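You operate a simulated robot arm through the tools that you are given. There is no shell and no other tool. Be economical: measure what you need, move in short steps, check, and stop when the job is done.

The job below is to be done with a simulated two-armed robot. You get a single attempt, and the scene is never put back.

Task
Put one of the boxes of studs from the shelf of the pairing bench on the rubbing block. Take the round brush on the top of the sorting bench and put it away on the top of the small bench. Carry the black bin with both arms and set it on the shelf of the pairing bench. Put the 3 MM card shim from the shelf under the glue bench on the shelf of the sorting bench and the 1 MM card shim on the middle shelf of the air bench. Put the blue plug gauge on the edge machine table away on the top of the long bench. Turn the speed dial to 15 m/min. Open the bottom plate drawer. Any order will do.

The check looks at the end state, three seconds after you hand in, the way a careful person would. Anything else that was tipped, shoved, dropped, spilled or broken makes it a failure.

Robot
Two 6-joint arms with two-finger grippers on one trunk, on a base that drives. Base frame: it is fixed to the floor where the robot stands at the start and does not move with it; the origin is under the middle of the robot, x ahead of it, y to its left, z up; the surface under the hand at the start is at about z = 820. Readings come in mm, degrees, newtons and seconds.
The left shoulder is at the start at [70, 148, 1322], the right one opposite. With the tool pointing down near the work surface each hand reaches from about 420 to 680 mm from the robot's upright axis, wherever it stands, measured 20 degrees to its own side. Places, roughly: black bin (24x19x8 cm) [1400, -200, 400]; blue plug gauge [500, -2500, 1000]; bottom plate drawer [-400, 1900, 400]; box of studs [500, -250, 500]; card shim [3000, -750, 250]; middle shelf of the air bench [900, -800, 500]; round brush (5x5x7 cm) [1300, -200, 800]; rubbing block (8x4x3 cm) [500, 200, 400]; shelf of the pairing bench [600, 100, 400]; shelf of the sorting bench [1200, 100, 400]; speed dial [-200, -2300, 1000]; top of the long bench [-6400, -3300, 800]; top of the small bench [-5200, -3300, 800]. Payload 2.45 kg a hand.
The tool frame of a hand sits at the grasp point between the pads (the TCP): z along the fingers, y along the line on which they close. The tips reach 30 mm beyond it. Largest opening 106 mm; the body of the gripper starts 79 mm behind the TCP.
Orientation is that of the tool frame in the base frame, as a unit quaternion [w, x, y, z]. With the fingers straight down and closing along the base's y, the tool's x points along the base's -x, its y along +y and its z along -z.

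Tools
- The arms move only by the tool play_rows. It takes "left_targets", "right_targets" or both (then of equal length, played together; a hand with none holds still); each is a list of rows, each a list of 7 numbers: the turn, a rotation vector about the tool's x, y, z in degrees, then the shift along the tool's x, y, z in mm, then the finger opening in mm, from 0 to 106. In form: [[ax, ay, az, dx, dy, dz, hand], ...]. A call has 1 to 10 rows; each row is the pose to reach, as a shift and turn from the pose commanded when the call began, along the tool's axes at that moment. Each row takes 0.2 s and may step no farther than 50 mm and 8.6 degrees from the row before; otherwise, or with a gripper value out of range, the whole call is refused. Where a pose cannot be reached the arm comes as near as it can. A force on the tool above 40 N (or 10 N above the force at the start of the call, whichever is more), or a blocked arm, ends the call early, and 0.2 s more pass. The fingers move at their own pace (about 72 mm/s each) and stop on an object; they squeeze with about 21 N. The grip force told is the motor's: it shows also when the fingers shut on nothing. Time passes only in rows, and 0.2 s behind the last, so rows that repeat a pose let the fingers close. It gives the time, the measured TCP pose, the force on the tool (base axes), the opening and the grip force at its end, in the units of the frame above (readings bear some noise), with the torque about the TCP (base axes, N m) and any sound that the robot's microphone picked up, and new pictures: "pictures" is both (left out), scene, wrist or none (wrist: the cameras of the hands that moved).
- Cameras (640 x 400 px; columns grow to the right, rows downward): "scene" is now at [111.2, 19.3, 1515.2]; the picture's right is [0.32, -0.95, 0.00], its down [-0.85, -0.28, -0.45] and it looks along [0.43, 0.14, -0.89] (base axes); focal length 265 px, centre (320, 200). "left" rides on the left gripper at [76, 2, -106] in its tool frame; the picture's right is [-0.02, 1.00, 0.00], its down [-0.78, -0.02, -0.62] and it looks along [-0.62, -0.01, 0.78] (tool axes); focal length 247 px, centre (320, 200). "right" rides on the right gripper at [76, -2, -106] in its tool frame; the picture's right is [0.02, 1.00, 0.00], its down [-0.78, 0.02, -0.62] and it looks along [-0.62, 0.01, 0.78] (tool axes); focal length 247 px, centre (320, 200). There is no depth. A picture from a camera that has moved, and an enlarged one, comes with that camera's place and axes in the base frame and with its lens.
- lift_body(by): slides the trunk up (or, below 0, down) by that many mm; the arms and the scene camera ride with it, the base frame stays. It gives what a move gives, with no picture.
- roll_base(legs): drives the robot by 1 to 6 legs, each [ahead, left, turn to the left] in mm, mm and degrees, along the robot's own axes; the way and the turn of a leg run together, so that a leg with both is an arc; at most 1500 mm and 180 degrees a leg. The arms and the cameras ride along, it lands a little off, and it stops where it bumps. It gives what a move gives, and a new picture of the scene camera.
- pan_tilt(pan, tilt): turns the head with the scene camera to pan (to the left, within 86 degrees either way) and tilt (down, from -29 to 69), counted from straight ahead of the robot. It gives what a move gives, and a new picture of the scene camera.
- zoom(camera, box): a new picture of the part [left, top, right, bottom] of that camera's present view, enlarged. The clock stands still meanwhile.
- hand_in(): hands the job in; it is judged then, once.

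Work in short steps. Places have to be worked out from the pictures, the camera data and where the tool is seen: move nearer, look again, correct. Check each grasp and each placing, and mend what went wrong. You have 196 turns and 260 pictures in all, those below and enlarged ones among them. Open the grippers and draw the arms clear of the work before you hand the job in, unless the task says otherwise.

The tools are called by a JSON object that holds its "fn" and its "kwargs". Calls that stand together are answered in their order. play_rows: Moves the arms, as the interface text tells. Its arguments: {"type":"object","properties":{"left_targets":{"type":"array","items":{"type":"array","items":{"type":"number"}}},"right_targets":{"type":"array","items":{"type":"array","items":{"type":"number"}}},"pictures":{"type":"string","enum":["both","scene","wrist","none"]}},"required":[]} The other tools are called the same way: lift_body (by) slides the trunk up or down; roll_base (legs) drives the base; pan_tilt (pan, tilt) turns the head that bears the scene camera; zoom (camera, box) takes an enlarged picture of a part of a camera's view; hand_in () hands the job in.

At the start:

```text
time: 0.0
left_ee_pos: [105.5, 278.1, 558.9]
left_ee_rot: [0.051, 0.013, 0.998, 0.037]
left_contact_force: [0.1, 0.2, 0.6]
left_torque: [-0.03, -0.02, 0.01]
left_grip_width: 106.2
left_grasp_force: 0.0
right_ee_pos: [585.7, -147.6, 999.8]
right_ee_rot: [0.0, 0.0, 1.0, 0.0]
right_contact_force: [-0.6, -0.1, -0.7]
right_torque: [-0.01, -0.01, 0.02]
right_grip_width: 106.1
right_grasp_force: 0.0
trunk travel left (down, up): [-794.0, 146.0]
robot x, y, heading: [0.1, -1.1, -0.1]
head pan, tilt: [18.4, 63.4]
```

scene: 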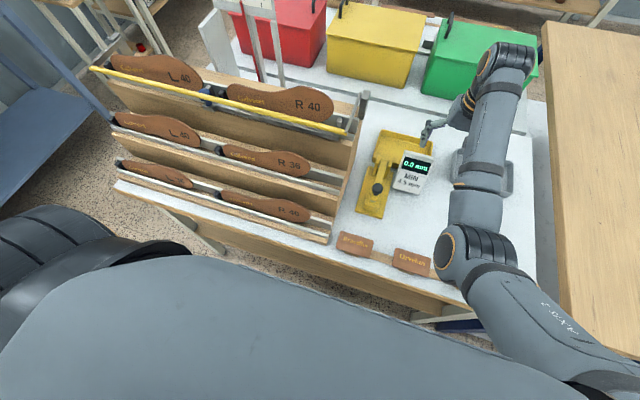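
right: 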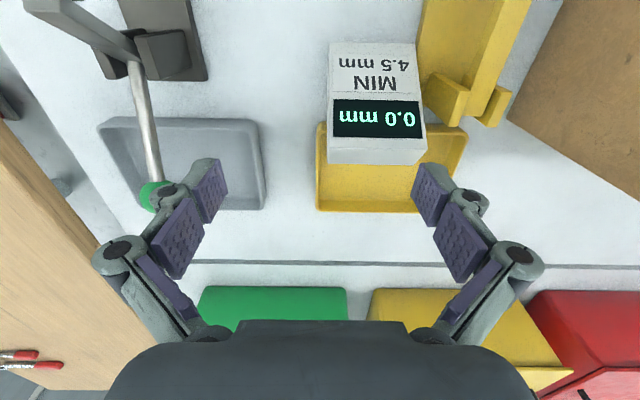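
left: 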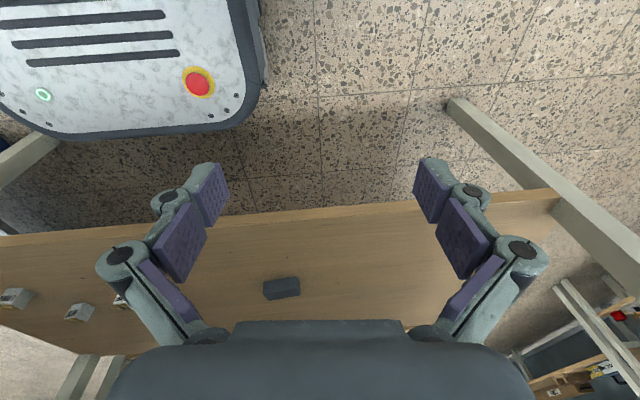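

The right hand is over the pairing bench top, the left hand is looking at its lower shelf with the rubbing block and stud boxes. I look around with the head first.

{"fn": "pan_tilt", "kwargs": {"pan": 0, "tilt": 25}}

{"fn": "zoom", "kwargs": {"camera": "left", "box": [0, 180, 320, 380]}}

{"fn": "pan_tilt", "kwargs": {"pan": -70, "tilt": 20}}

{"fn": "pan_tilt", "kwargs": {"pan": 70, "tilt": 20}}

```text
time: 1.1
left_ee_pos: [106.4, 279.2, 559.6]
left_ee_rot: [0.05, 0.014, 0.998, 0.038]
left_contact_force: [0.9, 0.6, -0.1]
left_torque: [0.02, 0.01, -0.01]
left_grip_width: 105.8
left_grasp_force: 0.0
right_ee_pos: [585.3, -147.2, 999.7]
right_ee_rot: [0.0, 0.0, 1.0, 0.0]
right_contact_force: [-0.1, 0.3, 0.1]
right_torque: [0.0, 0.01, 0.0]
right_grip_width: 105.9
right_grasp_force: 0.1
trunk travel left (down, up): [-794.0, 146.0]
robot x, y, heading: [-2.6, 1.0, -0.3]
head pan, tilt: [0.0, 25.0]
camera scene: at [143.8, -0.4, 1569.0], right [0.0, -1.0, 0.0], down [-0.42, 0.0, -0.91], along [0.91, 0.0, -0.42], focal length 265 px, centre (320, 200)
```

scene: 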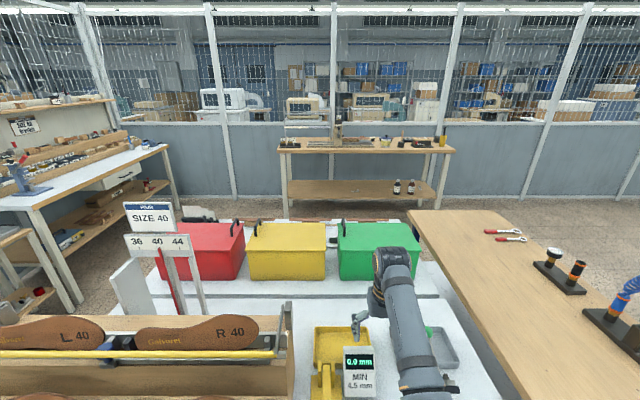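

```text
2.00 times, centred on (160, 280) of left
camera zoom: at [20.2, 274.3, 658.4], right [0.05, 1.0, 0.08], down [0.72, -0.09, 0.69], along [0.7, 0.02, -0.72], focal length 494 px, centre (640, 40)
```

zoom: 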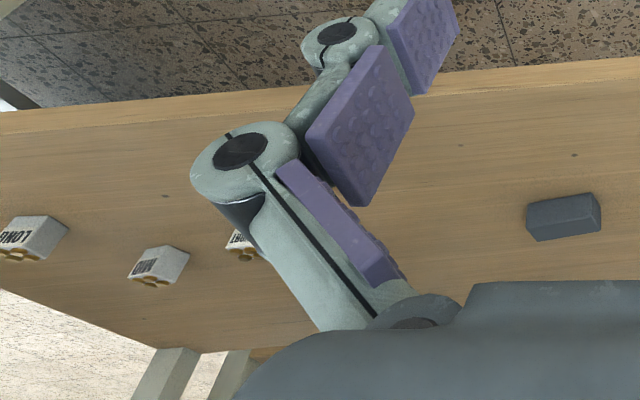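

```text
time: 2.5
left_ee_pos: [106.1, 278.6, 560.1]
left_ee_rot: [0.05, 0.014, 0.998, 0.037]
left_contact_force: [-0.1, 0.3, 0.6]
left_torque: [0.03, -0.01, 0.01]
left_grip_width: 105.8
left_grasp_force: 0.1
right_ee_pos: [585.2, -146.8, 1000.2]
right_ee_rot: [0.0, 0.0, 1.0, 0.0]
right_contact_force: [-0.4, 0.0, -0.1]
right_torque: [0.01, 0.0, -0.02]
right_grip_width: 105.9
right_grasp_force: 0.0
trunk travel left (down, up): [-794.0, 146.0]
robot x, y, heading: [2.9, -0.8, 0.2]
head pan, tilt: [-70.0, 20.0]
camera scene: at [83.6, -87.9, 1577.2], right [-0.94, -0.34, 0.0], down [-0.12, 0.32, -0.94], along [0.32, -0.88, -0.34], focal length 265 px, centre (320, 200)
```

scene: 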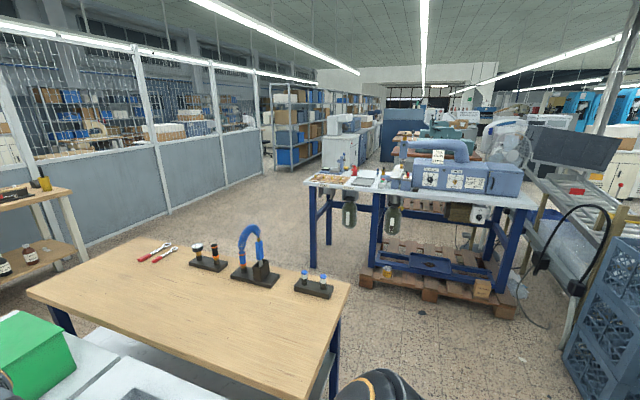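

```text
time: 4.7
left_ee_pos: [106.1, 279.4, 559.2]
left_ee_rot: [0.051, 0.014, 0.998, 0.038]
left_contact_force: [-0.1, -0.1, 0.5]
left_torque: [0.0, 0.01, 0.0]
left_grip_width: 105.7
left_grasp_force: 0.0
right_ee_pos: [584.4, -147.2, 999.6]
right_ee_rot: [0.0, 0.0, 1.0, -0.001]
right_contact_force: [0.1, 0.7, 0.5]
right_torque: [0.05, -0.02, -0.03]
right_grip_width: 105.8
right_grasp_force: 0.0
trunk travel left (down, up): [-794.0, 146.0]
robot x, y, heading: [-0.7, -2.7, 0.0]
head pan, tilt: [70.0, 20.0]
camera scene: at [83.6, 87.0, 1577.2], right [0.94, -0.34, 0.0], down [-0.12, -0.32, -0.94], along [0.32, 0.88, -0.34], focal length 265 px, centre (320, 200)
```

scene: 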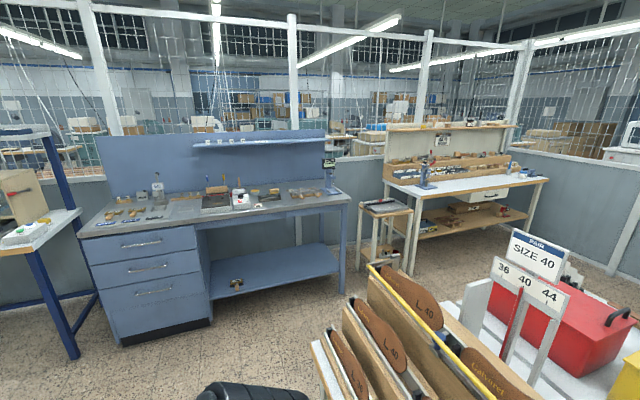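

The stud boxes lie on the shelf near y −150…−320, the block near (524,185). Before backing off I check what stands to the sides/behind.

{"fn": "pan_tilt", "kwargs": {"pan": 86, "tilt": 30}}

{"fn": "pan_tilt", "kwargs": {"pan": -86, "tilt": 30}}

```text
time: 5.5
left_ee_pos: [105.6, 279.2, 559.4]
left_ee_rot: [0.049, 0.013, 0.998, 0.037]
left_contact_force: [-0.2, 0.9, -0.5]
left_torque: [-0.01, -0.01, 0.03]
left_grip_width: 106.0
left_grasp_force: 0.1
right_ee_pos: [584.6, -148.0, 1000.9]
right_ee_rot: [0.0, 0.0, 1.0, 0.001]
right_contact_force: [0.1, 0.0, 0.7]
right_torque: [0.02, 0.01, -0.02]
right_grip_width: 106.1
right_grasp_force: 0.1
trunk travel left (down, up): [-794.0, 146.0]
robot x, y, heading: [2.1, 0.8, 0.1]
head pan, tilt: [85.9, 30.0]
camera scene: at [58.2, 89.7, 1561.1], right [1.0, -0.07, 0.0], down [-0.04, -0.5, -0.87], along [0.06, 0.86, -0.5], focal length 265 px, centre (320, 200)
```

scene: 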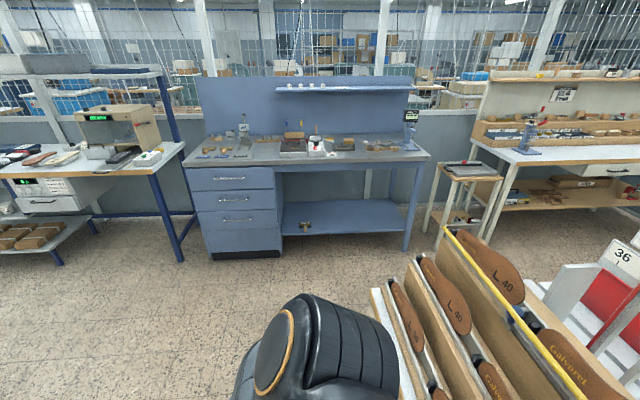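

```text
time: 8.1
left_ee_pos: [106.7, 279.1, 560.4]
left_ee_rot: [0.05, 0.014, 0.998, 0.037]
left_contact_force: [-0.2, 0.7, 0.0]
left_torque: [-0.01, 0.0, 0.01]
left_grip_width: 106.2
left_grasp_force: 0.1
right_ee_pos: [584.7, -146.8, 1000.3]
right_ee_rot: [0.0, 0.001, 1.0, 0.0]
right_contact_force: [0.2, -0.7, 0.2]
right_torque: [0.02, -0.01, 0.02]
right_grip_width: 106.0
right_grasp_force: 0.0
trunk travel left (down, up): [-794.0, 146.0]
robot x, y, heading: [1.0, 1.5, -0.1]
head pan, tilt: [-85.9, 30.0]
camera scene: at [58.1, -90.7, 1561.1], right [-1.0, -0.07, 0.0], down [-0.04, 0.5, -0.87], along [0.06, -0.86, -0.5], focal length 265 px, centre (320, 200)
```

scene: 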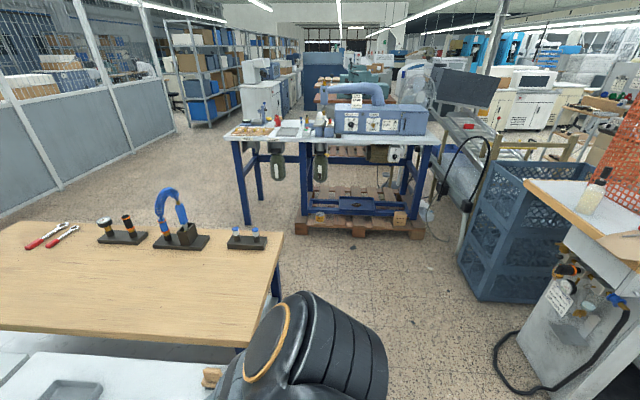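

The floor around looks free; I back off 350 mm so the arms can fold down in front of the bench.

{"fn": "roll_base", "kwargs": {"legs": [[-350, 0, 0]]}}

{"fn": "pan_tilt", "kwargs": {"pan": 0, "tilt": 45}}

```text
time: 10.4
left_ee_pos: [-258.2, 278.6, 559.9]
left_ee_rot: [0.049, 0.011, 0.998, 0.037]
left_contact_force: [-0.4, -0.2, 1.0]
left_torque: [-0.03, -0.02, -0.01]
left_grip_width: 105.8
left_grasp_force: 0.1
right_ee_pos: [223.1, -145.3, 1000.2]
right_ee_rot: [0.0, -0.002, 1.0, 0.0]
right_contact_force: [-0.3, 0.0, -0.3]
right_torque: [0.0, -0.01, 0.01]
right_grip_width: 106.0
right_grasp_force: 0.1
trunk travel left (down, up): [-794.0, 146.0]
robot x, y, heading: [-365.4, 0.7, 0.3]
head pan, tilt: [-85.9, 30.0]
camera scene: at [-304.0, -91.3, 1561.1], right [-1.0, -0.08, 0.0], down [-0.04, 0.5, -0.87], along [0.07, -0.86, -0.5], focal length 265 px, centre (320, 200)
```

scene: 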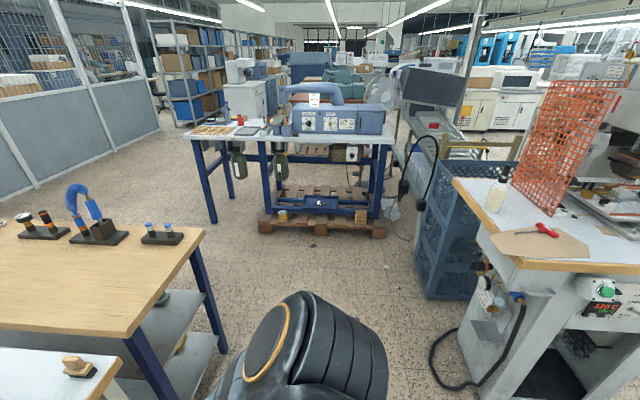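

```text
time: 12.0
left_ee_pos: [-258.6, 279.1, 560.0]
left_ee_rot: [0.05, 0.01, 0.998, 0.038]
left_contact_force: [0.2, 0.4, -0.4]
left_torque: [-0.03, 0.05, 0.03]
left_grip_width: 105.8
left_grasp_force: 0.1
right_ee_pos: [222.4, -145.2, 999.8]
right_ee_rot: [0.001, -0.003, 1.0, 0.0]
right_contact_force: [0.2, -0.3, 0.5]
right_torque: [-0.01, 0.0, -0.01]
right_grip_width: 106.1
right_grasp_force: 0.0
trunk travel left (down, up): [-794.0, 146.0]
robot x, y, heading: [-359.6, -4.9, 0.4]
head pan, tilt: [0.0, 45.0]
camera scene: at [-230.1, -0.8, 1538.5], right [0.0, -1.0, 0.0], down [-0.71, 0.0, -0.71], along [0.71, 0.0, -0.71], focal length 265 px, centre (320, 200)
```

scene: 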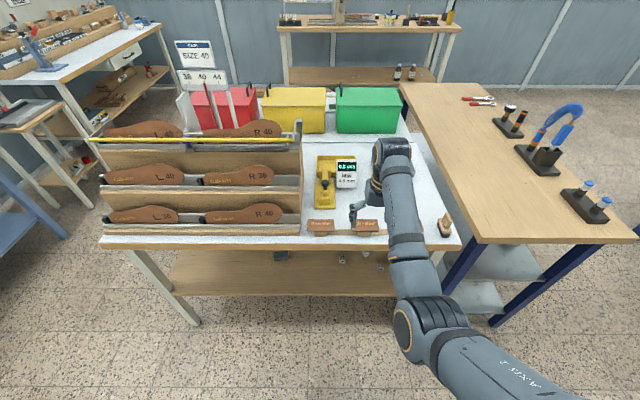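

Bench front edge is at x≈288, bench y −460…730. I bring the left hand up and ahead into the same kind of pose as the right, pitching it forward to 45°, so I can then lower the trunk.

{"fn": "play_rows", "kwargs": {"left_targets": [[0, -3.9, 0, -36, -8, -33, 106], [0, -7.8, 0, -72, -16, -66, 106], [0, -11.7, 0, -108, -24, -99, 106], [0, -15.6, 0, -144, -32, -132, 106], [0, -19.5, 0, -180, -40, -165, 106], [0, -23.4, 0, -216, -48, -198, 106], [0, -27.3, 0, -252, -56, -231, 106], [0, -31.2, 0, -288, -64, -264, 106], [0, -35.1, 0, -324, -72, -297, 106], [0, -39, 0, -360, -80, -330, 106]], "pictures": "scene"}}

```text
time: 14.0
left_ee_pos: [20.7, 214.5, 870.7]
left_ee_rot: [0.338, 0.104, 0.931, 0.088]
left_contact_force: [0.6, -0.2, -0.6]
left_torque: [-0.04, 0.0, 0.0]
left_grip_width: 106.0
left_grasp_force: 0.1
left hand out of reach, approached as far as the arm can: row 10
right_ee_pos: [223.2, -145.0, 999.7]
right_ee_rot: [-0.001, -0.003, 1.0, 0.0]
right_contact_force: [0.3, -0.9, -0.3]
right_torque: [0.0, 0.05, 0.03]
right_grip_width: 106.2
right_grasp_force: 0.1
trunk travel left (down, up): [-794.0, 146.0]
robot x, y, heading: [-362.6, -4.3, 0.2]
head pan, tilt: [0.0, 45.0]
stopped in row 10 (left hand): the arm was blocked; the commanded pose is now the measured one
camera scene: at [-228.6, -0.8, 1538.3], right [0.01, -1.0, 0.0], down [-0.71, 0.0, -0.71], along [0.71, 0.0, -0.71], focal length 265 px, centre (320, 200)
```

scene: 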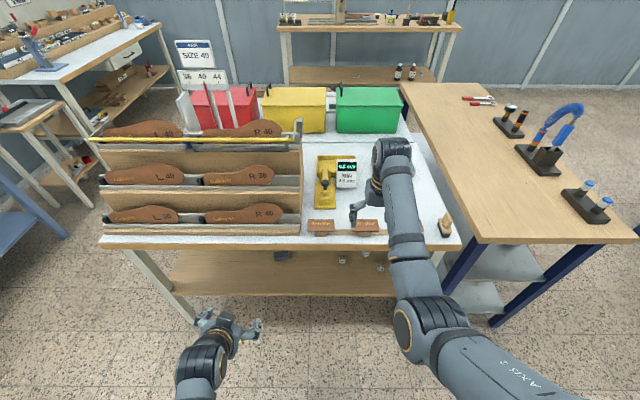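

The elbows hang low, which suits reaching under the bench top. I lower the trunk 420 mm and look at the shelf.

{"fn": "lift_body", "kwargs": {"by": -420}}

{"fn": "pan_tilt", "kwargs": {"pan": 0, "tilt": 38}}

```text
refused: -420 is not a number from -400 to 400
```

```text
time: 14.7
left_ee_pos: [19.4, 215.1, 870.2]
left_ee_rot: [0.337, 0.103, 0.932, 0.088]
left_contact_force: [-0.2, -0.1, -0.3]
left_torque: [-0.01, -0.01, 0.02]
left_grip_width: 105.8
left_grasp_force: 0.0
right_ee_pos: [222.5, -145.2, 999.0]
right_ee_rot: [0.0, -0.002, 1.0, 0.0]
right_contact_force: [0.4, 0.1, -0.1]
right_torque: [0.01, -0.01, -0.01]
right_grip_width: 106.0
right_grasp_force: 0.1
trunk travel left (down, up): [-794.0, 146.0]
robot x, y, heading: [-363.2, 0.9, 0.3]
head pan, tilt: [0.0, 38.0]
camera scene: at [-225.3, -0.9, 1548.7], right [0.01, -1.0, 0.0], down [-0.62, 0.0, -0.79], along [0.79, 0.0, -0.62], focal length 265 px, centre (320, 200)
```

scene: 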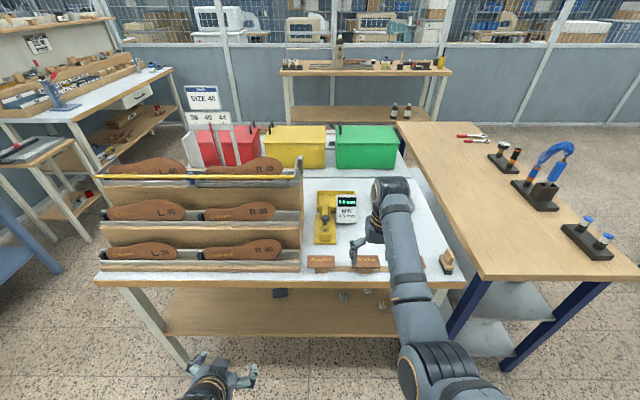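

The limit is 400 per lift; I lower 400 and take a look.

{"fn": "lift_body", "kwargs": {"by": -400}}

{"fn": "pan_tilt", "kwargs": {"pan": 0, "tilt": 35}}

{"fn": "zoom", "kwargs": {"camera": "scene", "box": [240, 190, 480, 340]}}

```text
time: 18.6
left_ee_pos: [19.9, 213.8, 471.5]
left_ee_rot: [0.338, 0.103, 0.931, 0.088]
left_contact_force: [-0.1, 0.0, 0.0]
left_torque: [-0.01, -0.01, -0.02]
left_grip_width: 105.8
left_grasp_force: 0.1
right_ee_pos: [222.6, -146.0, 599.9]
right_ee_rot: [0.0, -0.002, 1.0, 0.001]
right_contact_force: [0.3, -0.6, -0.2]
right_torque: [-0.01, 0.01, -0.03]
right_grip_width: 106.0
right_grasp_force: 0.3
trunk travel left (down, up): [-394.0, 546.0]
robot x, y, heading: [-362.6, -0.5, 0.0]
head pan, tilt: [0.0, 38.0]
```

```text
time: 19.2
left_ee_pos: [20.7, 214.9, 472.4]
left_ee_rot: [0.338, 0.104, 0.931, 0.088]
left_contact_force: [-0.3, 0.3, 0.7]
left_torque: [0.0, 0.04, -0.04]
left_grip_width: 106.4
left_grasp_force: 0.0
right_ee_pos: [221.6, -146.4, 599.7]
right_ee_rot: [0.0, -0.002, 1.0, 0.0]
right_contact_force: [-0.5, 0.2, -0.5]
right_torque: [0.0, 0.02, -0.03]
right_grip_width: 106.0
right_grasp_force: 0.0
trunk travel left (down, up): [-394.0, 546.0]
robot x, y, heading: [-362.0, 2.8, 0.5]
head pan, tilt: [0.0, 35.0]
camera scene: at [-223.5, -0.7, 1153.3], right [0.01, -1.0, 0.0], down [-0.57, 0.0, -0.82], along [0.82, 0.0, -0.57], focal length 265 px, centre (320, 200)
```

scene: 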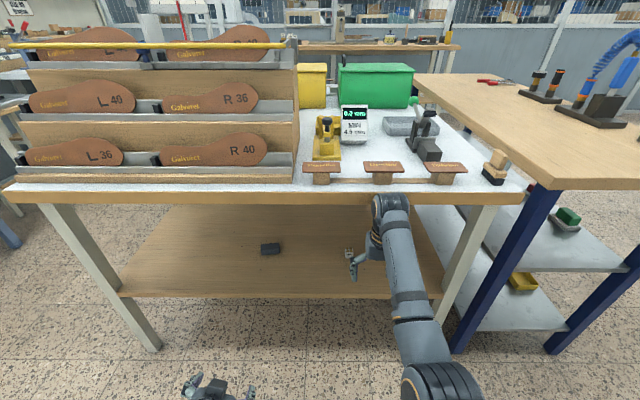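

```text
2.67 times, centred on (360, 265) of scene
camera zoom: at [-223.5, -0.7, 1153.3], right [0.01, -1.0, 0.0], down [-0.57, 0.0, -0.82], along [0.82, 0.0, -0.57], focal length 707 px, centre (213, 27)
```

zoom: 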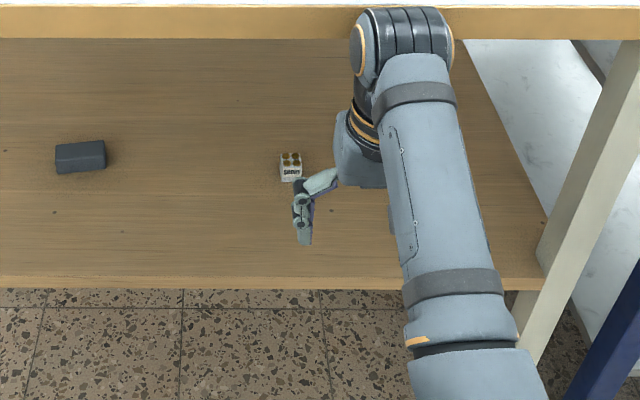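

The stud box ("…studs", 4 studs in it, ~40 mm wide) is at about (504,−112), the block at (532,197); shelf z ≈385. I pitch the right hand 42° forward, lower it, and advance under the bench top to ~100 mm short of the box.

{"fn": "play_rows", "kwargs": {"right_targets": [[0, -8.4, 0, 0, 0, 21, 80], [0, -16.8, 0, 0, 0, 42, 80], [0, -25.2, 0, 0, 0, 63, 80], [0, -33.6, 0, 0, 0, 84, 80], [0, -42, 0, 0, 7, 106, 80], [0, -42, 0, -43, 14, 106, 80], [0, -42, 0, -86, 21, 106, 80], [0, -42, 0, -129, 28, 106, 80], [0, -42, 0, -172, 34, 106, 80], [0, -42, 0, -195, 34, 106, 80]], "pictures": "both"}}

```text
time: 21.4
left_ee_pos: [20.1, 215.0, 470.9]
left_ee_rot: [0.339, 0.104, 0.931, 0.088]
left_contact_force: [-0.7, -0.7, 0.6]
left_torque: [0.04, 0.04, 0.02]
left_grip_width: 106.2
left_grasp_force: 0.1
right_ee_pos: [406.7, -109.7, 496.8]
right_ee_rot: [0.36, -0.002, 0.933, 0.002]
right_contact_force: [0.0, 0.3, 0.5]
right_torque: [0.0, -0.04, -0.04]
right_grip_width: 80.0
right_grasp_force: 0.0
right hand out of reach, approached as far as the arm can: row 10
trunk travel left (down, up): [-394.0, 546.0]
robot x, y, heading: [-365.6, -2.8, 0.1]
head pan, tilt: [0.0, 35.0]
camera scene: at [-223.5, -1.1, 1153.3], right [0.0, -1.0, 0.0], down [-0.57, 0.0, -0.82], along [0.82, 0.0, -0.57], focal length 265 px, centre (320, 200)
camera right: at [277.4, -111.0, 522.6], right [-0.02, 1.0, -0.01], down [0.16, 0.02, 0.99], along [0.99, 0.02, -0.16], focal length 247 px, centre (320, 200)
```

scene: 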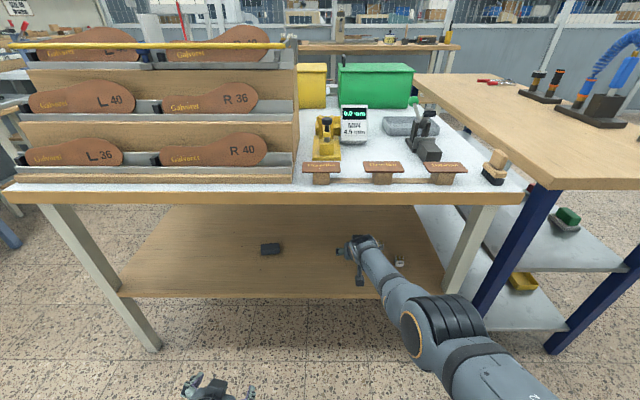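
right: 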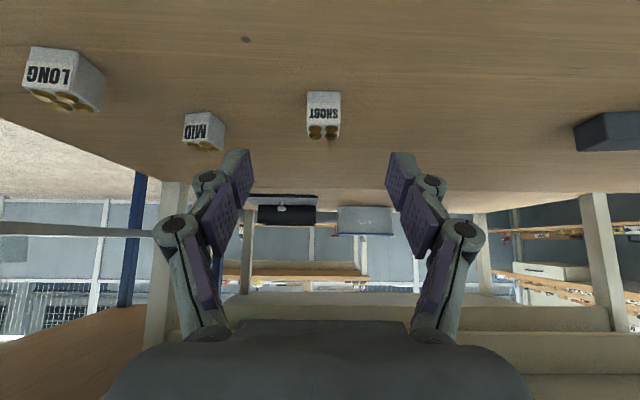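

The SHORT box's front face is at x≈491, y≈−105, about 32 mm cube on a shelf at z≈385. The arm is at its reach limit, so I drive ahead 110 mm (hand stays well above the box).

{"fn": "roll_base", "kwargs": {"legs": [[110, 0, 0]]}}

```text
time: 22.6
left_ee_pos: [132.6, 214.3, 471.1]
left_ee_rot: [0.338, 0.104, 0.931, 0.088]
left_contact_force: [-0.9, -0.2, -0.5]
left_torque: [-0.02, -0.01, 0.03]
left_grip_width: 106.1
left_grasp_force: 0.0
right_ee_pos: [516.6, -110.3, 493.9]
right_ee_rot: [0.358, -0.001, 0.934, 0.001]
right_contact_force: [0.0, 0.6, -0.8]
right_torque: [-0.02, -0.03, -0.04]
right_grip_width: 80.0
right_grasp_force: 0.1
trunk travel left (down, up): [-394.0, 546.0]
robot x, y, heading: [-251.3, -0.7, 0.3]
head pan, tilt: [0.0, 35.0]
camera scene: at [-110.9, -0.6, 1153.1], right [0.0, -1.0, 0.0], down [-0.57, 0.0, -0.82], along [0.82, 0.0, -0.57], focal length 265 px, centre (320, 200)
```

scene: 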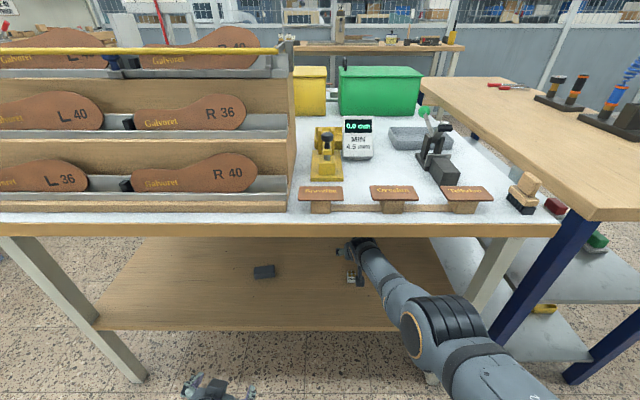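

I descend to the box with the fingers straddling it: base shift (−19, +5, −70).

{"fn": "play_rows", "kwargs": {"right_targets": [[0, 0, 0, 25, 3, 2, 80], [0, 0, 0, 45, 5, 20, 80], [0, 0, 0, 61, 5, 39, 80]], "pictures": "wrist"}}

{"fn": "zoom", "kwargs": {"camera": "scene", "box": [300, 220, 420, 295]}}

```text
time: 23.4
left_ee_pos: [132.5, 214.6, 470.9]
left_ee_rot: [0.338, 0.104, 0.931, 0.088]
left_contact_force: [0.1, 0.4, 0.0]
left_torque: [0.02, 0.01, -0.01]
left_grip_width: 106.1
left_grasp_force: 0.0
right_ee_pos: [483.2, -103.7, 435.0]
right_ee_rot: [0.358, -0.002, 0.934, 0.001]
right_contact_force: [0.8, 0.0, -0.4]
right_torque: [0.0, 0.03, -0.03]
right_grip_width: 80.0
right_grasp_force: 0.1
right hand out of reach, approached as far as the arm can: row 2, 3
trunk travel left (down, up): [-394.0, 546.0]
robot x, y, heading: [-250.1, 1.8, 0.1]
head pan, tilt: [0.0, 35.0]
camera right: at [353.8, -104.6, 463.4], right [-0.02, 1.0, -0.01], down [0.17, 0.02, 0.99], along [0.99, 0.02, -0.17], focal length 247 px, centre (320, 200)
```

right: 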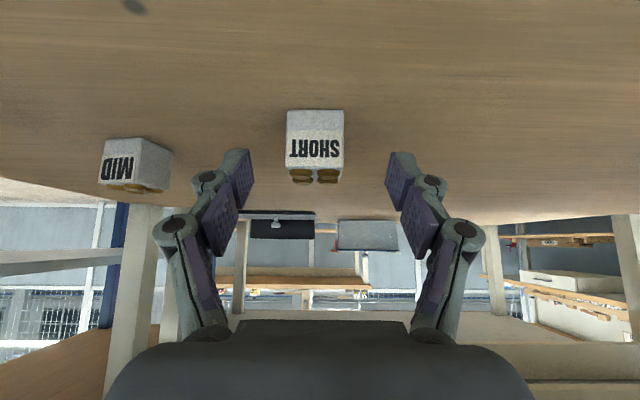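

```text
5.33 times, centred on (360, 258) of scene
camera zoom: at [-111.8, -0.3, 1153.3], right [0.0, -1.0, 0.0], down [-0.57, 0.0, -0.82], along [0.82, 0.0, -0.57], focal length 1415 px, centre (107, -107)
```

zoom: 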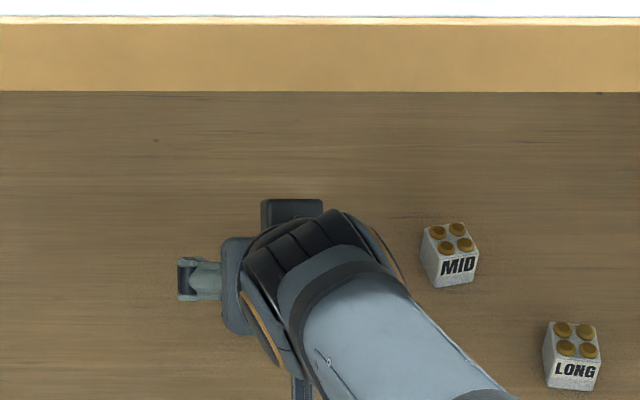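

Still short of reach; shelf height 385 and box position are confirmed. I raise the hand 40, drive ahead 70 more, then come down.

{"fn": "play_rows", "kwargs": {"right_targets": [[0, 0, 0, -27, 0, -30, 80]], "pictures": "none"}}

{"fn": "roll_base", "kwargs": {"legs": [[70, 0, 0]]}}

```text
time: 23.8
left_ee_pos: [132.8, 214.1, 471.4]
left_ee_rot: [0.338, 0.105, 0.931, 0.088]
left_contact_force: [0.2, -0.2, 0.4]
left_torque: [0.02, 0.0, -0.01]
left_grip_width: 106.1
left_grasp_force: 0.1
right_ee_pos: [498.7, -101.7, 467.5]
right_ee_rot: [0.357, 0.0, 0.934, 0.001]
right_contact_force: [1.1, -0.6, -0.9]
right_torque: [-0.03, 0.0, -0.03]
right_grip_width: 80.1
right_grasp_force: 0.2
right hand out of reach, approached as far as the arm can: row 1
trunk travel left (down, up): [-394.0, 546.0]
robot x, y, heading: [-257.3, -3.8, -0.2]
head pan, tilt: [0.0, 35.0]
```

```text
time: 24.8
left_ee_pos: [203.2, 214.3, 471.5]
left_ee_rot: [0.339, 0.105, 0.931, 0.087]
left_contact_force: [0.0, 0.2, -0.8]
left_torque: [-0.02, 0.0, -0.01]
left_grip_width: 106.0
left_grasp_force: 0.1
right_ee_pos: [569.3, -102.8, 466.6]
right_ee_rot: [0.358, 0.0, 0.934, 0.0]
right_contact_force: [-0.1, -0.1, -0.1]
right_torque: [-0.01, 0.01, -0.02]
right_grip_width: 80.0
right_grasp_force: 0.0
trunk travel left (down, up): [-394.0, 546.0]
robot x, y, heading: [-182.6, 0.2, -0.1]
head pan, tilt: [0.0, 35.0]
camera scene: at [-41.0, -0.7, 1153.1], right [0.0, -1.0, 0.0], down [-0.57, 0.0, -0.82], along [0.82, 0.0, -0.57], focal length 265 px, centre (320, 200)
```

scene: 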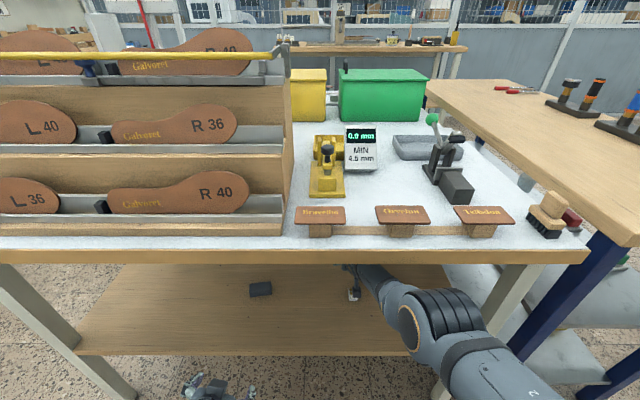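

Now base shift (−72, −2, −47): back first, then down around the box.

{"fn": "play_rows", "kwargs": {"right_targets": [[0, 0, 0, 35, 0, -32, 80], [0, 0, 0, 54, -2, -48, 80], [0, 0, 0, 70, -2, -31, 80], [0, 0, 0, 85, -2, -13, 80]], "pictures": "wrist"}}

```text
time: 25.8
left_ee_pos: [201.5, 213.5, 471.8]
left_ee_rot: [0.341, 0.105, 0.93, 0.087]
left_contact_force: [0.9, 0.6, -0.2]
left_torque: [0.04, 0.0, 0.03]
left_grip_width: 105.9
left_grasp_force: 0.1
right_ee_pos: [541.2, -93.9, 425.5]
right_ee_rot: [0.379, -0.004, 0.925, 0.003]
right_contact_force: [-16.4, -8.9, 29.3]
right_torque: [-0.81, 0.13, -0.49]
right_grip_width: 68.0
right_grasp_force: 14.2
right hand out of reach, approached as far as the arm can: row 1, 2, 3, 4
trunk travel left (down, up): [-394.0, 546.0]
robot x, y, heading: [-182.5, 0.0, 0.0]
head pan, tilt: [0.0, 35.0]
stopped in row 4 (right hand): the force on the tool passed its limit at 49 N (the readings are from after the stop); the commanded pose is now the measured one
camera right: at [411.4, -95.5, 447.7], right [-0.02, 1.0, -0.01], down [0.12, 0.02, 0.99], along [0.99, 0.02, -0.12], focal length 247 px, centre (320, 200)
```

right: 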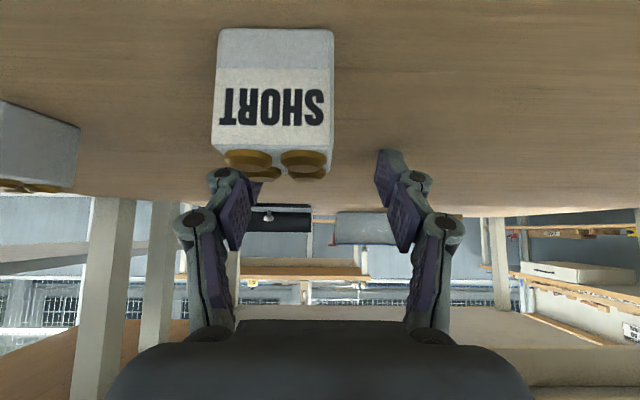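

The fingers touched the box (opening forced to 68), and the arm was stretched nearly straight so it lagged. I raise the hand straight up to free it and look again.

{"fn": "play_rows", "kwargs": {"right_targets": [[0, 2.5, 0, -20, 0, -22, 80], [0, 2.5, 0, -40, 0, -44, 80]], "pictures": "both"}}

```text
time: 26.4
left_ee_pos: [203.6, 213.7, 471.6]
left_ee_rot: [0.339, 0.105, 0.931, 0.087]
left_contact_force: [0.6, -0.3, -0.3]
left_torque: [0.01, -0.01, 0.0]
left_grip_width: 106.2
left_grasp_force: 0.1
right_ee_pos: [562.2, -87.3, 464.6]
right_ee_rot: [0.352, -0.003, 0.936, 0.003]
right_contact_force: [0.1, 0.0, 0.5]
right_torque: [0.04, -0.01, 0.0]
right_grip_width: 79.8
right_grasp_force: 0.0
right hand out of reach, approached as far as the arm can: row 1, 2
trunk travel left (down, up): [-394.0, 546.0]
robot x, y, heading: [-182.9, 1.1, 0.0]
head pan, tilt: [0.0, 35.0]
camera scene: at [-41.6, -0.6, 1153.1], right [0.0, -1.0, 0.0], down [-0.57, 0.0, -0.82], along [0.82, 0.0, -0.57], focal length 265 px, centre (320, 200)
camera right: at [434.5, -88.7, 493.3], right [-0.02, 1.0, -0.01], down [0.18, 0.01, 0.98], along [0.98, 0.02, -0.18], focal length 247 px, centre (320, 200)
```

scene: 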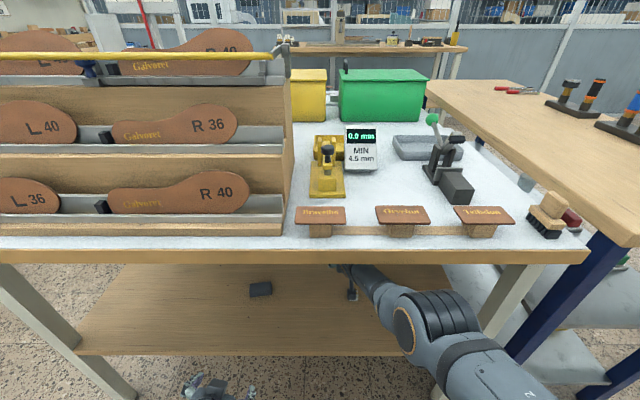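
right: 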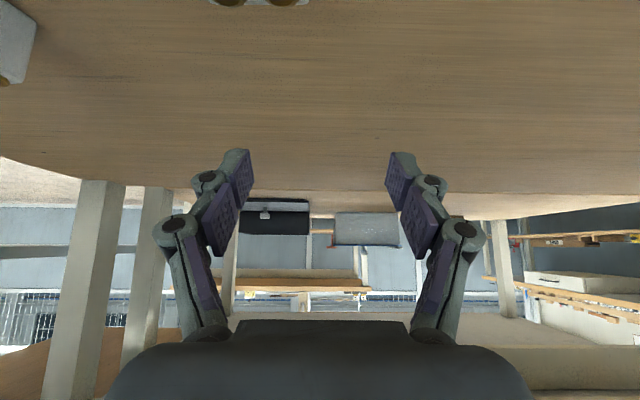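

The box is still upright. I pull the arm in along its own direction to unlock it from the stretched-out state.

{"fn": "play_rows", "kwargs": {"right_targets": [[0, 0, 0, 9, -3, -40, 80], [0, 0, 0, 18, -6, -80, 80], [0, 0, 0, 25, -8, -110, 80], [0, 0, 0, 25, -8, -110, 80]], "pictures": "scene"}}

```text
time: 27.4
left_ee_pos: [202.8, 212.4, 471.3]
left_ee_rot: [0.338, 0.105, 0.931, 0.087]
left_contact_force: [0.4, 0.4, 0.0]
left_torque: [-0.04, 0.01, 0.0]
left_grip_width: 106.0
left_grasp_force: 0.1
right_ee_pos: [567.2, -71.0, 477.6]
right_ee_rot: [0.353, -0.003, 0.936, 0.001]
right_contact_force: [0.0, -0.3, -0.7]
right_torque: [0.0, -0.03, 0.02]
right_grip_width: 79.9
right_grasp_force: 0.1
right hand out of reach, approached as far as the arm can: row 1, 2, 3, 4
trunk travel left (down, up): [-394.0, 546.0]
robot x, y, heading: [-177.1, 0.6, 0.2]
head pan, tilt: [0.0, 35.0]
camera scene: at [-42.0, -0.6, 1153.3], right [0.0, -1.0, 0.0], down [-0.57, 0.0, -0.82], along [0.82, 0.0, -0.57], focal length 265 px, centre (320, 200)
```

scene: 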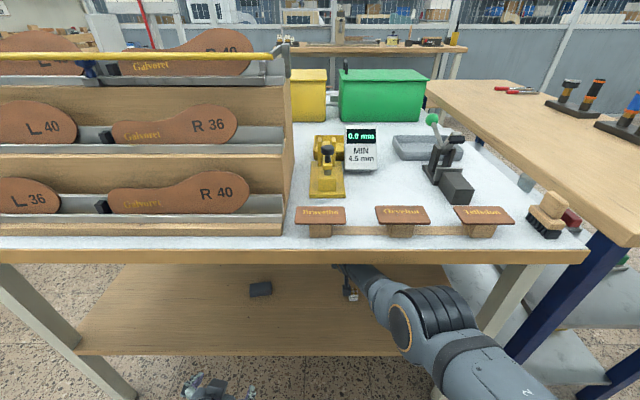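

The arm seems locked near full stretch. I command a larger pull-in over more rows (base −200 x, +60 z) and see whether it bends.

{"fn": "play_rows", "kwargs": {"right_targets": [[0, 0, 0, 20, 0, -35, 80], [0, 0, 0, 40, 0, -70, 80], [0, 0, 0, 60, 0, -105, 80], [0, 0, 0, 80, 0, -140, 80], [0, 0, 0, 100, 0, -175, 80], [0, 0, 0, 111, 0, -177, 80], [0, 0, 0, 111, 0, -177, 80], [0, 0, 0, 111, 0, -177, 80]], "pictures": "scene"}}

```text
time: 29.2
left_ee_pos: [202.0, 213.3, 470.0]
left_ee_rot: [0.338, 0.106, 0.931, 0.088]
left_contact_force: [0.9, -0.3, 1.0]
left_torque: [0.04, 0.0, 0.0]
left_grip_width: 106.0
left_grasp_force: 0.1
right_ee_pos: [529.8, -21.7, 443.0]
right_ee_rot: [0.354, -0.003, 0.935, 0.002]
right_contact_force: [0.1, 0.7, 0.1]
right_torque: [-0.02, -0.01, -0.02]
right_grip_width: 80.2
right_grasp_force: 0.1
right hand out of reach, approached as far as the arm can: row 1, 2, 3, 4, 5, 6, 7, 8
trunk travel left (down, up): [-394.0, 546.0]
robot x, y, heading: [-181.7, 0.6, 0.1]
head pan, tilt: [0.0, 35.0]
camera scene: at [-42.0, -0.7, 1153.3], right [0.0, -1.0, 0.0], down [-0.57, 0.0, -0.82], along [0.82, 0.0, -0.57], focal length 265 px, centre (320, 200)
```

scene: 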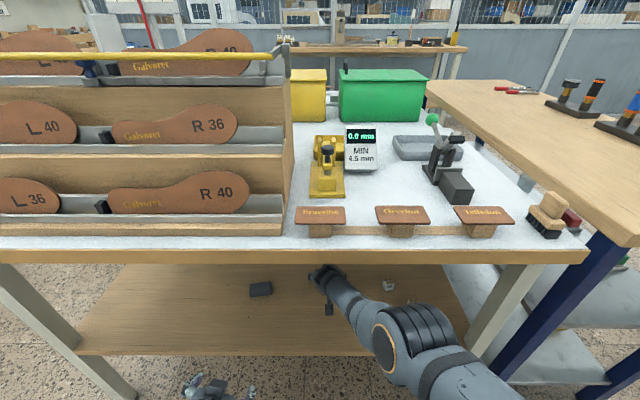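

It only slides sideways. I drive back 320 mm out of the bench (the hand is beside the box, clear of it), then reset the arm to its upright-down pose in the open.

{"fn": "roll_base", "kwargs": {"legs": [[-320, 0, 0]]}}

{"fn": "play_rows", "kwargs": {"right_targets": [[0, 8, 0, 0, -7, -5, 80], [0, 16, 0, 0, -15, -10, 80], [0, 24, 0, 0, -22, -15, 80], [0, 32, 0, 0, -30, -20, 80], [0, 40, 0, 0, -40, -25, 80], [0, 42, 0, 0, -60, -30, 80], [0, 42, 0, 0, -60, -30, 80]], "pictures": "scene"}}

```text
time: 31.3
left_ee_pos: [-115.2, 211.4, 470.2]
left_ee_rot: [0.338, 0.108, 0.931, 0.087]
left_contact_force: [-0.1, 0.3, -0.9]
left_torque: [0.0, -0.03, 0.0]
left_grip_width: 106.0
left_grasp_force: 0.1
right_ee_pos: [211.5, -25.1, 441.8]
right_ee_rot: [0.353, -0.001, 0.936, 0.002]
right_contact_force: [-0.5, -0.7, 0.1]
right_torque: [0.0, -0.02, 0.0]
right_grip_width: 80.1
right_grasp_force: 0.1
trunk travel left (down, up): [-394.0, 546.0]
robot x, y, heading: [-503.7, -0.5, -0.1]
head pan, tilt: [0.0, 35.0]
camera scene: at [-361.2, -0.9, 1153.4], right [0.0, -1.0, 0.0], down [-0.57, 0.0, -0.82], along [0.82, 0.0, -0.57], focal length 265 px, centre (320, 200)
```

scene: 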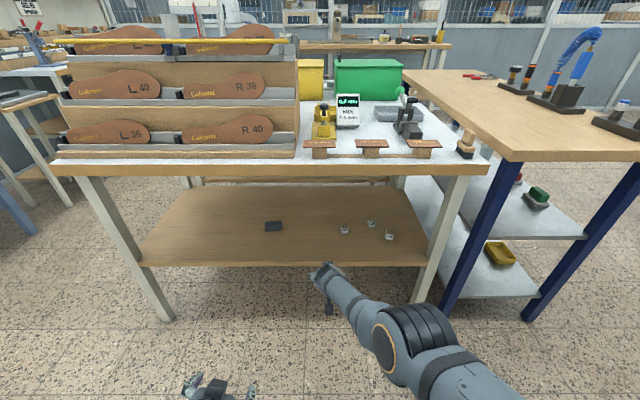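

```text
time: 32.9
left_ee_pos: [-113.9, 212.2, 471.5]
left_ee_rot: [0.339, 0.108, 0.931, 0.087]
left_contact_force: [-0.6, 0.4, 0.4]
left_torque: [-0.01, -0.02, -0.02]
left_grip_width: 106.4
left_grasp_force: 0.0
right_ee_pos: [140.0, -108.6, 487.1]
right_ee_rot: [-0.006, -0.002, 1.0, 0.002]
right_contact_force: [0.4, 0.1, -0.5]
right_torque: [0.0, 0.0, 0.01]
right_grip_width: 79.8
right_grasp_force: 0.1
right hand out of reach, approached as far as the arm can: row 1, 2, 3, 4, 5, 6, 7
trunk travel left (down, up): [-394.0, 546.0]
robot x, y, heading: [-501.0, -1.9, -0.3]
head pan, tilt: [0.0, 35.0]
camera scene: at [-360.5, -1.1, 1153.3], right [0.0, -1.0, 0.0], down [-0.57, 0.0, -0.82], along [0.82, 0.0, -0.57], focal length 265 px, centre (320, 200)
```

scene: 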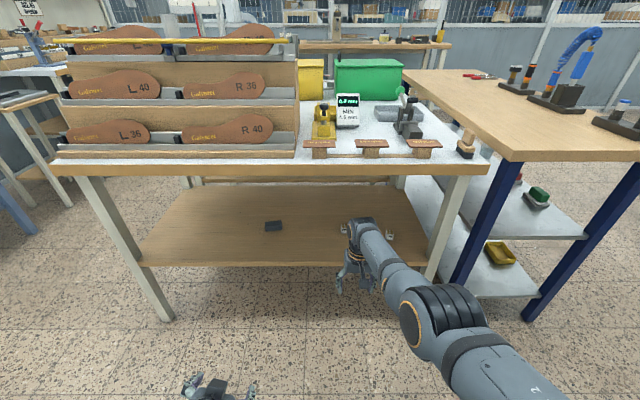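

Now pointing down again but still stretched. I lift it straight up 120 mm to see if it unlocks.

{"fn": "play_rows", "kwargs": {"right_targets": [[0, 0, 0, 0, 0, -40, 80], [0, 0, 0, 0, 0, -80, 80], [0, 0, 0, 0, 0, -120, 80], [0, 0, 0, 0, 0, -120, 80]], "pictures": "none"}}

```text
time: 33.9
left_ee_pos: [-113.9, 213.2, 471.5]
left_ee_rot: [0.338, 0.108, 0.931, 0.087]
left_contact_force: [1.1, 0.0, -0.8]
left_torque: [-0.02, -0.02, -0.03]
left_grip_width: 106.2
left_grasp_force: 0.0
right_ee_pos: [139.8, -106.4, 605.8]
right_ee_rot: [-0.007, -0.001, 1.0, 0.002]
right_contact_force: [-0.7, -0.2, 0.7]
right_torque: [-0.01, 0.03, 0.01]
right_grip_width: 79.9
right_grasp_force: 0.1
trunk travel left (down, up): [-394.0, 546.0]
robot x, y, heading: [-497.5, 2.0, -0.1]
head pan, tilt: [0.0, 35.0]
```

Unlocked: the command now follows exactly. I pull in 90 mm first, then pitch 42° with the arm bent, to learn whether pitch itself limits it.

{"fn": "play_rows", "kwargs": {"right_targets": [[0, 0, 0, 45, -15, 0, 80], [0, 0, 0, 90, -30, 0, 80], [0, -8, 0, 90, -30, 0, 80], [0, -16, 0, 90, -30, 0, 80], [0, -24, 0, 90, -30, 0, 80], [0, -32, 0, 90, -30, 0, 80], [0, -40, 0, 90, -30, 0, 80]], "pictures": "scene"}}

```text
time: 35.2
left_ee_pos: [-114.9, 212.6, 470.0]
left_ee_rot: [0.338, 0.109, 0.931, 0.086]
left_contact_force: [0.5, 0.9, 0.0]
left_torque: [0.01, -0.01, 0.0]
left_grip_width: 106.0
left_grasp_force: 0.0
right_ee_pos: [106.6, -189.2, 703.5]
right_ee_rot: [0.323, 0.004, 0.945, -0.057]
right_contact_force: [0.7, 0.1, 0.7]
right_torque: [-0.03, 0.0, 0.02]
right_grip_width: 80.3
right_grasp_force: 0.0
right hand out of reach, approached as far as the arm can: row 2
trunk travel left (down, up): [-394.0, 546.0]
robot x, y, heading: [-500.0, -1.0, -0.6]
head pan, tilt: [0.0, 35.0]
stopped in row 6 (right hand): the arm was blocked; the commanded pose is now the measured one
camera scene: at [-360.4, -1.2, 1153.3], right [0.0, -1.0, 0.0], down [-0.57, 0.0, -0.82], along [0.82, 0.0, -0.57], focal length 265 px, centre (320, 200)
```

scene: 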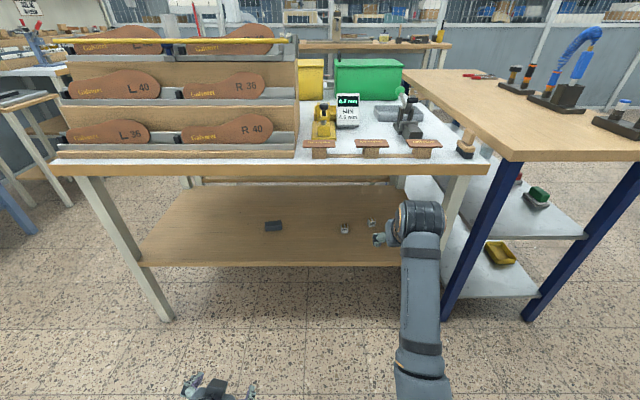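

The arm seems to be limited by something of the robot itself when the trunk is low. I look straight down at the robot's front.

{"fn": "pan_tilt", "kwargs": {"pan": -15, "tilt": 69}}

```text
time: 36.2
left_ee_pos: [-114.1, 211.8, 471.5]
left_ee_rot: [0.338, 0.107, 0.931, 0.086]
left_contact_force: [0.1, -1.8, -0.2]
left_torque: [0.03, -0.01, 0.0]
left_grip_width: 106.3
left_grasp_force: 0.0
right_ee_pos: [105.9, -188.6, 702.6]
right_ee_rot: [0.323, 0.005, 0.945, -0.057]
right_contact_force: [1.0, 0.2, 0.4]
right_torque: [-0.02, 0.0, -0.01]
right_grip_width: 80.0
right_grasp_force: 0.0
trunk travel left (down, up): [-394.0, 546.0]
robot x, y, heading: [-498.7, 2.0, -0.1]
head pan, tilt: [-15.0, 68.8]
camera scene: at [-394.6, -15.3, 1109.7], right [-0.26, -0.97, 0.0], down [-0.9, 0.24, -0.36], along [0.35, -0.1, -0.93], focal length 265 px, centre (320, 200)
```

scene: 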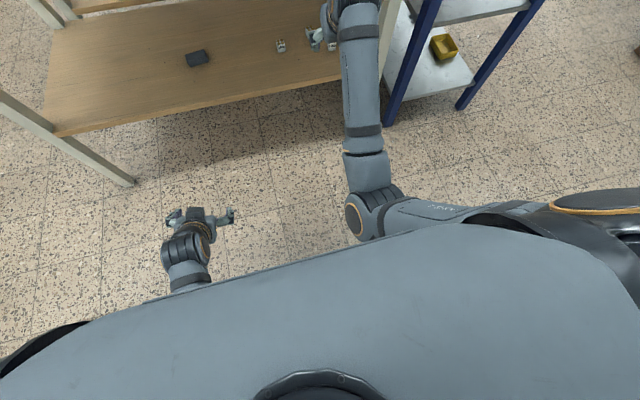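

The elbow hangs in front of the chest and jams there when pulled in, and locks at full stretch. So I extend the hand forward to mid-reach, square it to 42° pitch, then lower the trunk further so the arm works more horizontally.

{"fn": "play_rows", "kwargs": {"right_targets": [[-1.6, -1, 0.4, -31, 12, 23, 80], [-3.2, -2, 0.9, -63, 24, 46, 80], [-4.8, -3, 1.3, -94, 36, 69, 80], [-6.3, -4.2, 1.8, -126, 47, 92, 80], [-6.3, -4.2, 1.8, -126, 47, 92, 80]], "pictures": "none"}}

{"fn": "lift_body", "kwargs": {"by": -220}}

{"fn": "pan_tilt", "kwargs": {"pan": 0, "tilt": 40}}

```text
time: 37.4
left_ee_pos: [-114.8, 212.8, 471.0]
left_ee_rot: [0.338, 0.108, 0.931, 0.086]
left_contact_force: [-1.0, 0.7, 0.0]
left_torque: [-0.03, -0.03, 0.0]
left_grip_width: 106.0
left_grasp_force: 0.1
right_ee_pos: [261.8, -145.9, 705.0]
right_ee_rot: [0.357, 0.001, 0.934, 0.002]
right_contact_force: [1.2, -0.3, 0.0]
right_torque: [-0.02, 0.03, 0.01]
right_grip_width: 80.0
right_grasp_force: 0.1
trunk travel left (down, up): [-394.0, 546.0]
robot x, y, heading: [-497.0, -1.5, -0.4]
head pan, tilt: [-15.0, 68.8]
```

```text
time: 39.8
left_ee_pos: [-115.6, 212.7, 251.2]
left_ee_rot: [0.338, 0.108, 0.931, 0.086]
left_contact_force: [-0.7, 0.5, -0.3]
left_torque: [0.03, 0.02, -0.02]
left_grip_width: 106.3
left_grasp_force: 0.0
right_ee_pos: [261.3, -145.4, 484.2]
right_ee_rot: [0.358, 0.0, 0.934, 0.002]
right_contact_force: [0.8, -0.6, -0.2]
right_torque: [0.01, 0.05, -0.05]
right_grip_width: 80.0
right_grasp_force: 0.1
trunk travel left (down, up): [-174.0, 766.0]
robot x, y, heading: [-502.5, 0.2, -0.3]
head pan, tilt: [-15.0, 68.8]
```

```text
time: 40.7
left_ee_pos: [-115.7, 212.6, 251.2]
left_ee_rot: [0.338, 0.108, 0.931, 0.086]
left_contact_force: [0.3, -0.9, -0.5]
left_torque: [0.03, 0.0, 0.0]
left_grip_width: 106.4
left_grasp_force: 0.1
right_ee_pos: [261.9, -145.6, 484.5]
right_ee_rot: [0.357, 0.0, 0.934, 0.002]
right_contact_force: [0.2, -0.2, 1.3]
right_torque: [0.02, 0.01, -0.01]
right_grip_width: 80.1
right_grasp_force: 0.2
trunk travel left (down, up): [-174.0, 766.0]
robot x, y, heading: [-500.9, -1.1, -0.4]
head pan, tilt: [0.0, 40.0]
camera scene: at [-363.6, -1.0, 925.7], right [0.0, -1.0, 0.0], down [-0.64, 0.0, -0.77], along [0.77, 0.0, -0.64], focal length 265 px, centre (320, 200)
```

scene: 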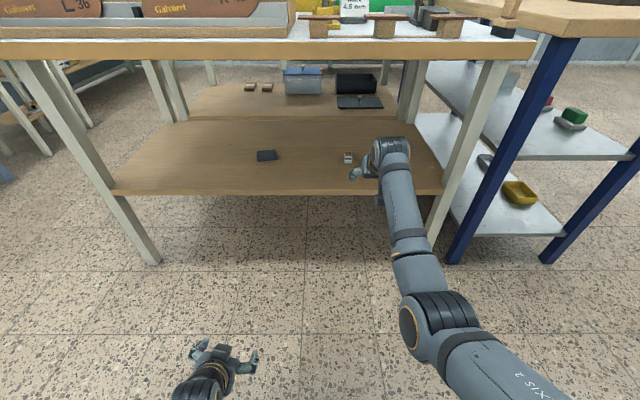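

Now the arm is at mid-reach with shoulder lower; I can also see the sorting-bench shelf behind. I drive ahead 190 mm to bring the hand above/before the box.

{"fn": "roll_base", "kwargs": {"legs": [[190, 0, 0]]}}

{"fn": "play_rows", "kwargs": {"right_targets": [[0, 0, 0, 12, 38, 11, 80]], "pictures": "wrist"}}

```text
time: 42.2
left_ee_pos: [67.0, 213.2, 251.6]
left_ee_rot: [0.339, 0.106, 0.931, 0.087]
left_contact_force: [0.8, -1.1, -0.4]
left_torque: [-0.02, 0.01, -0.03]
left_grip_width: 105.7
left_grasp_force: 0.0
right_ee_pos: [444.0, -144.2, 483.5]
right_ee_rot: [0.357, -0.002, 0.934, 0.002]
right_contact_force: [-0.1, -0.5, -0.4]
right_torque: [0.01, 0.01, -0.03]
right_grip_width: 80.4
right_grasp_force: 0.0
trunk travel left (down, up): [-174.0, 766.0]
robot x, y, heading: [-319.3, -1.7, 0.1]
head pan, tilt: [0.0, 40.0]
camera scene: at [-181.2, -1.0, 925.7], right [0.0, -1.0, 0.0], down [-0.64, 0.0, -0.77], along [0.77, 0.0, -0.64], focal length 265 px, centre (320, 200)
```

scene: 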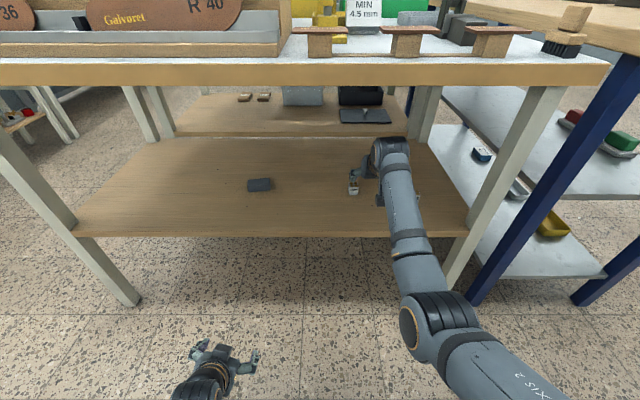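

```text
time: 42.6
left_ee_pos: [66.8, 213.6, 251.7]
left_ee_rot: [0.338, 0.107, 0.931, 0.088]
left_contact_force: [-0.4, 0.2, -0.2]
left_torque: [-0.04, -0.01, 0.0]
left_grip_width: 106.0
left_grasp_force: 0.1
right_ee_pos: [442.3, -103.3, 467.5]
right_ee_rot: [0.357, -0.003, 0.934, 0.003]
right_contact_force: [0.0, 0.0, -0.1]
right_torque: [-0.02, -0.02, 0.03]
right_grip_width: 80.1
right_grasp_force: 0.2
trunk travel left (down, up): [-174.0, 766.0]
robot x, y, heading: [-317.8, 1.9, 0.2]
head pan, tilt: [0.0, 40.0]
camera right: at [313.0, -105.7, 496.1], right [-0.02, 1.0, -0.01], down [0.17, 0.01, 0.99], along [0.99, 0.02, -0.17], focal length 247 px, centre (320, 200)
```

right: 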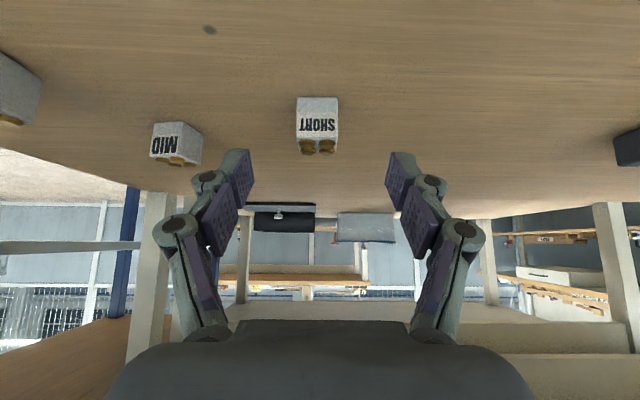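

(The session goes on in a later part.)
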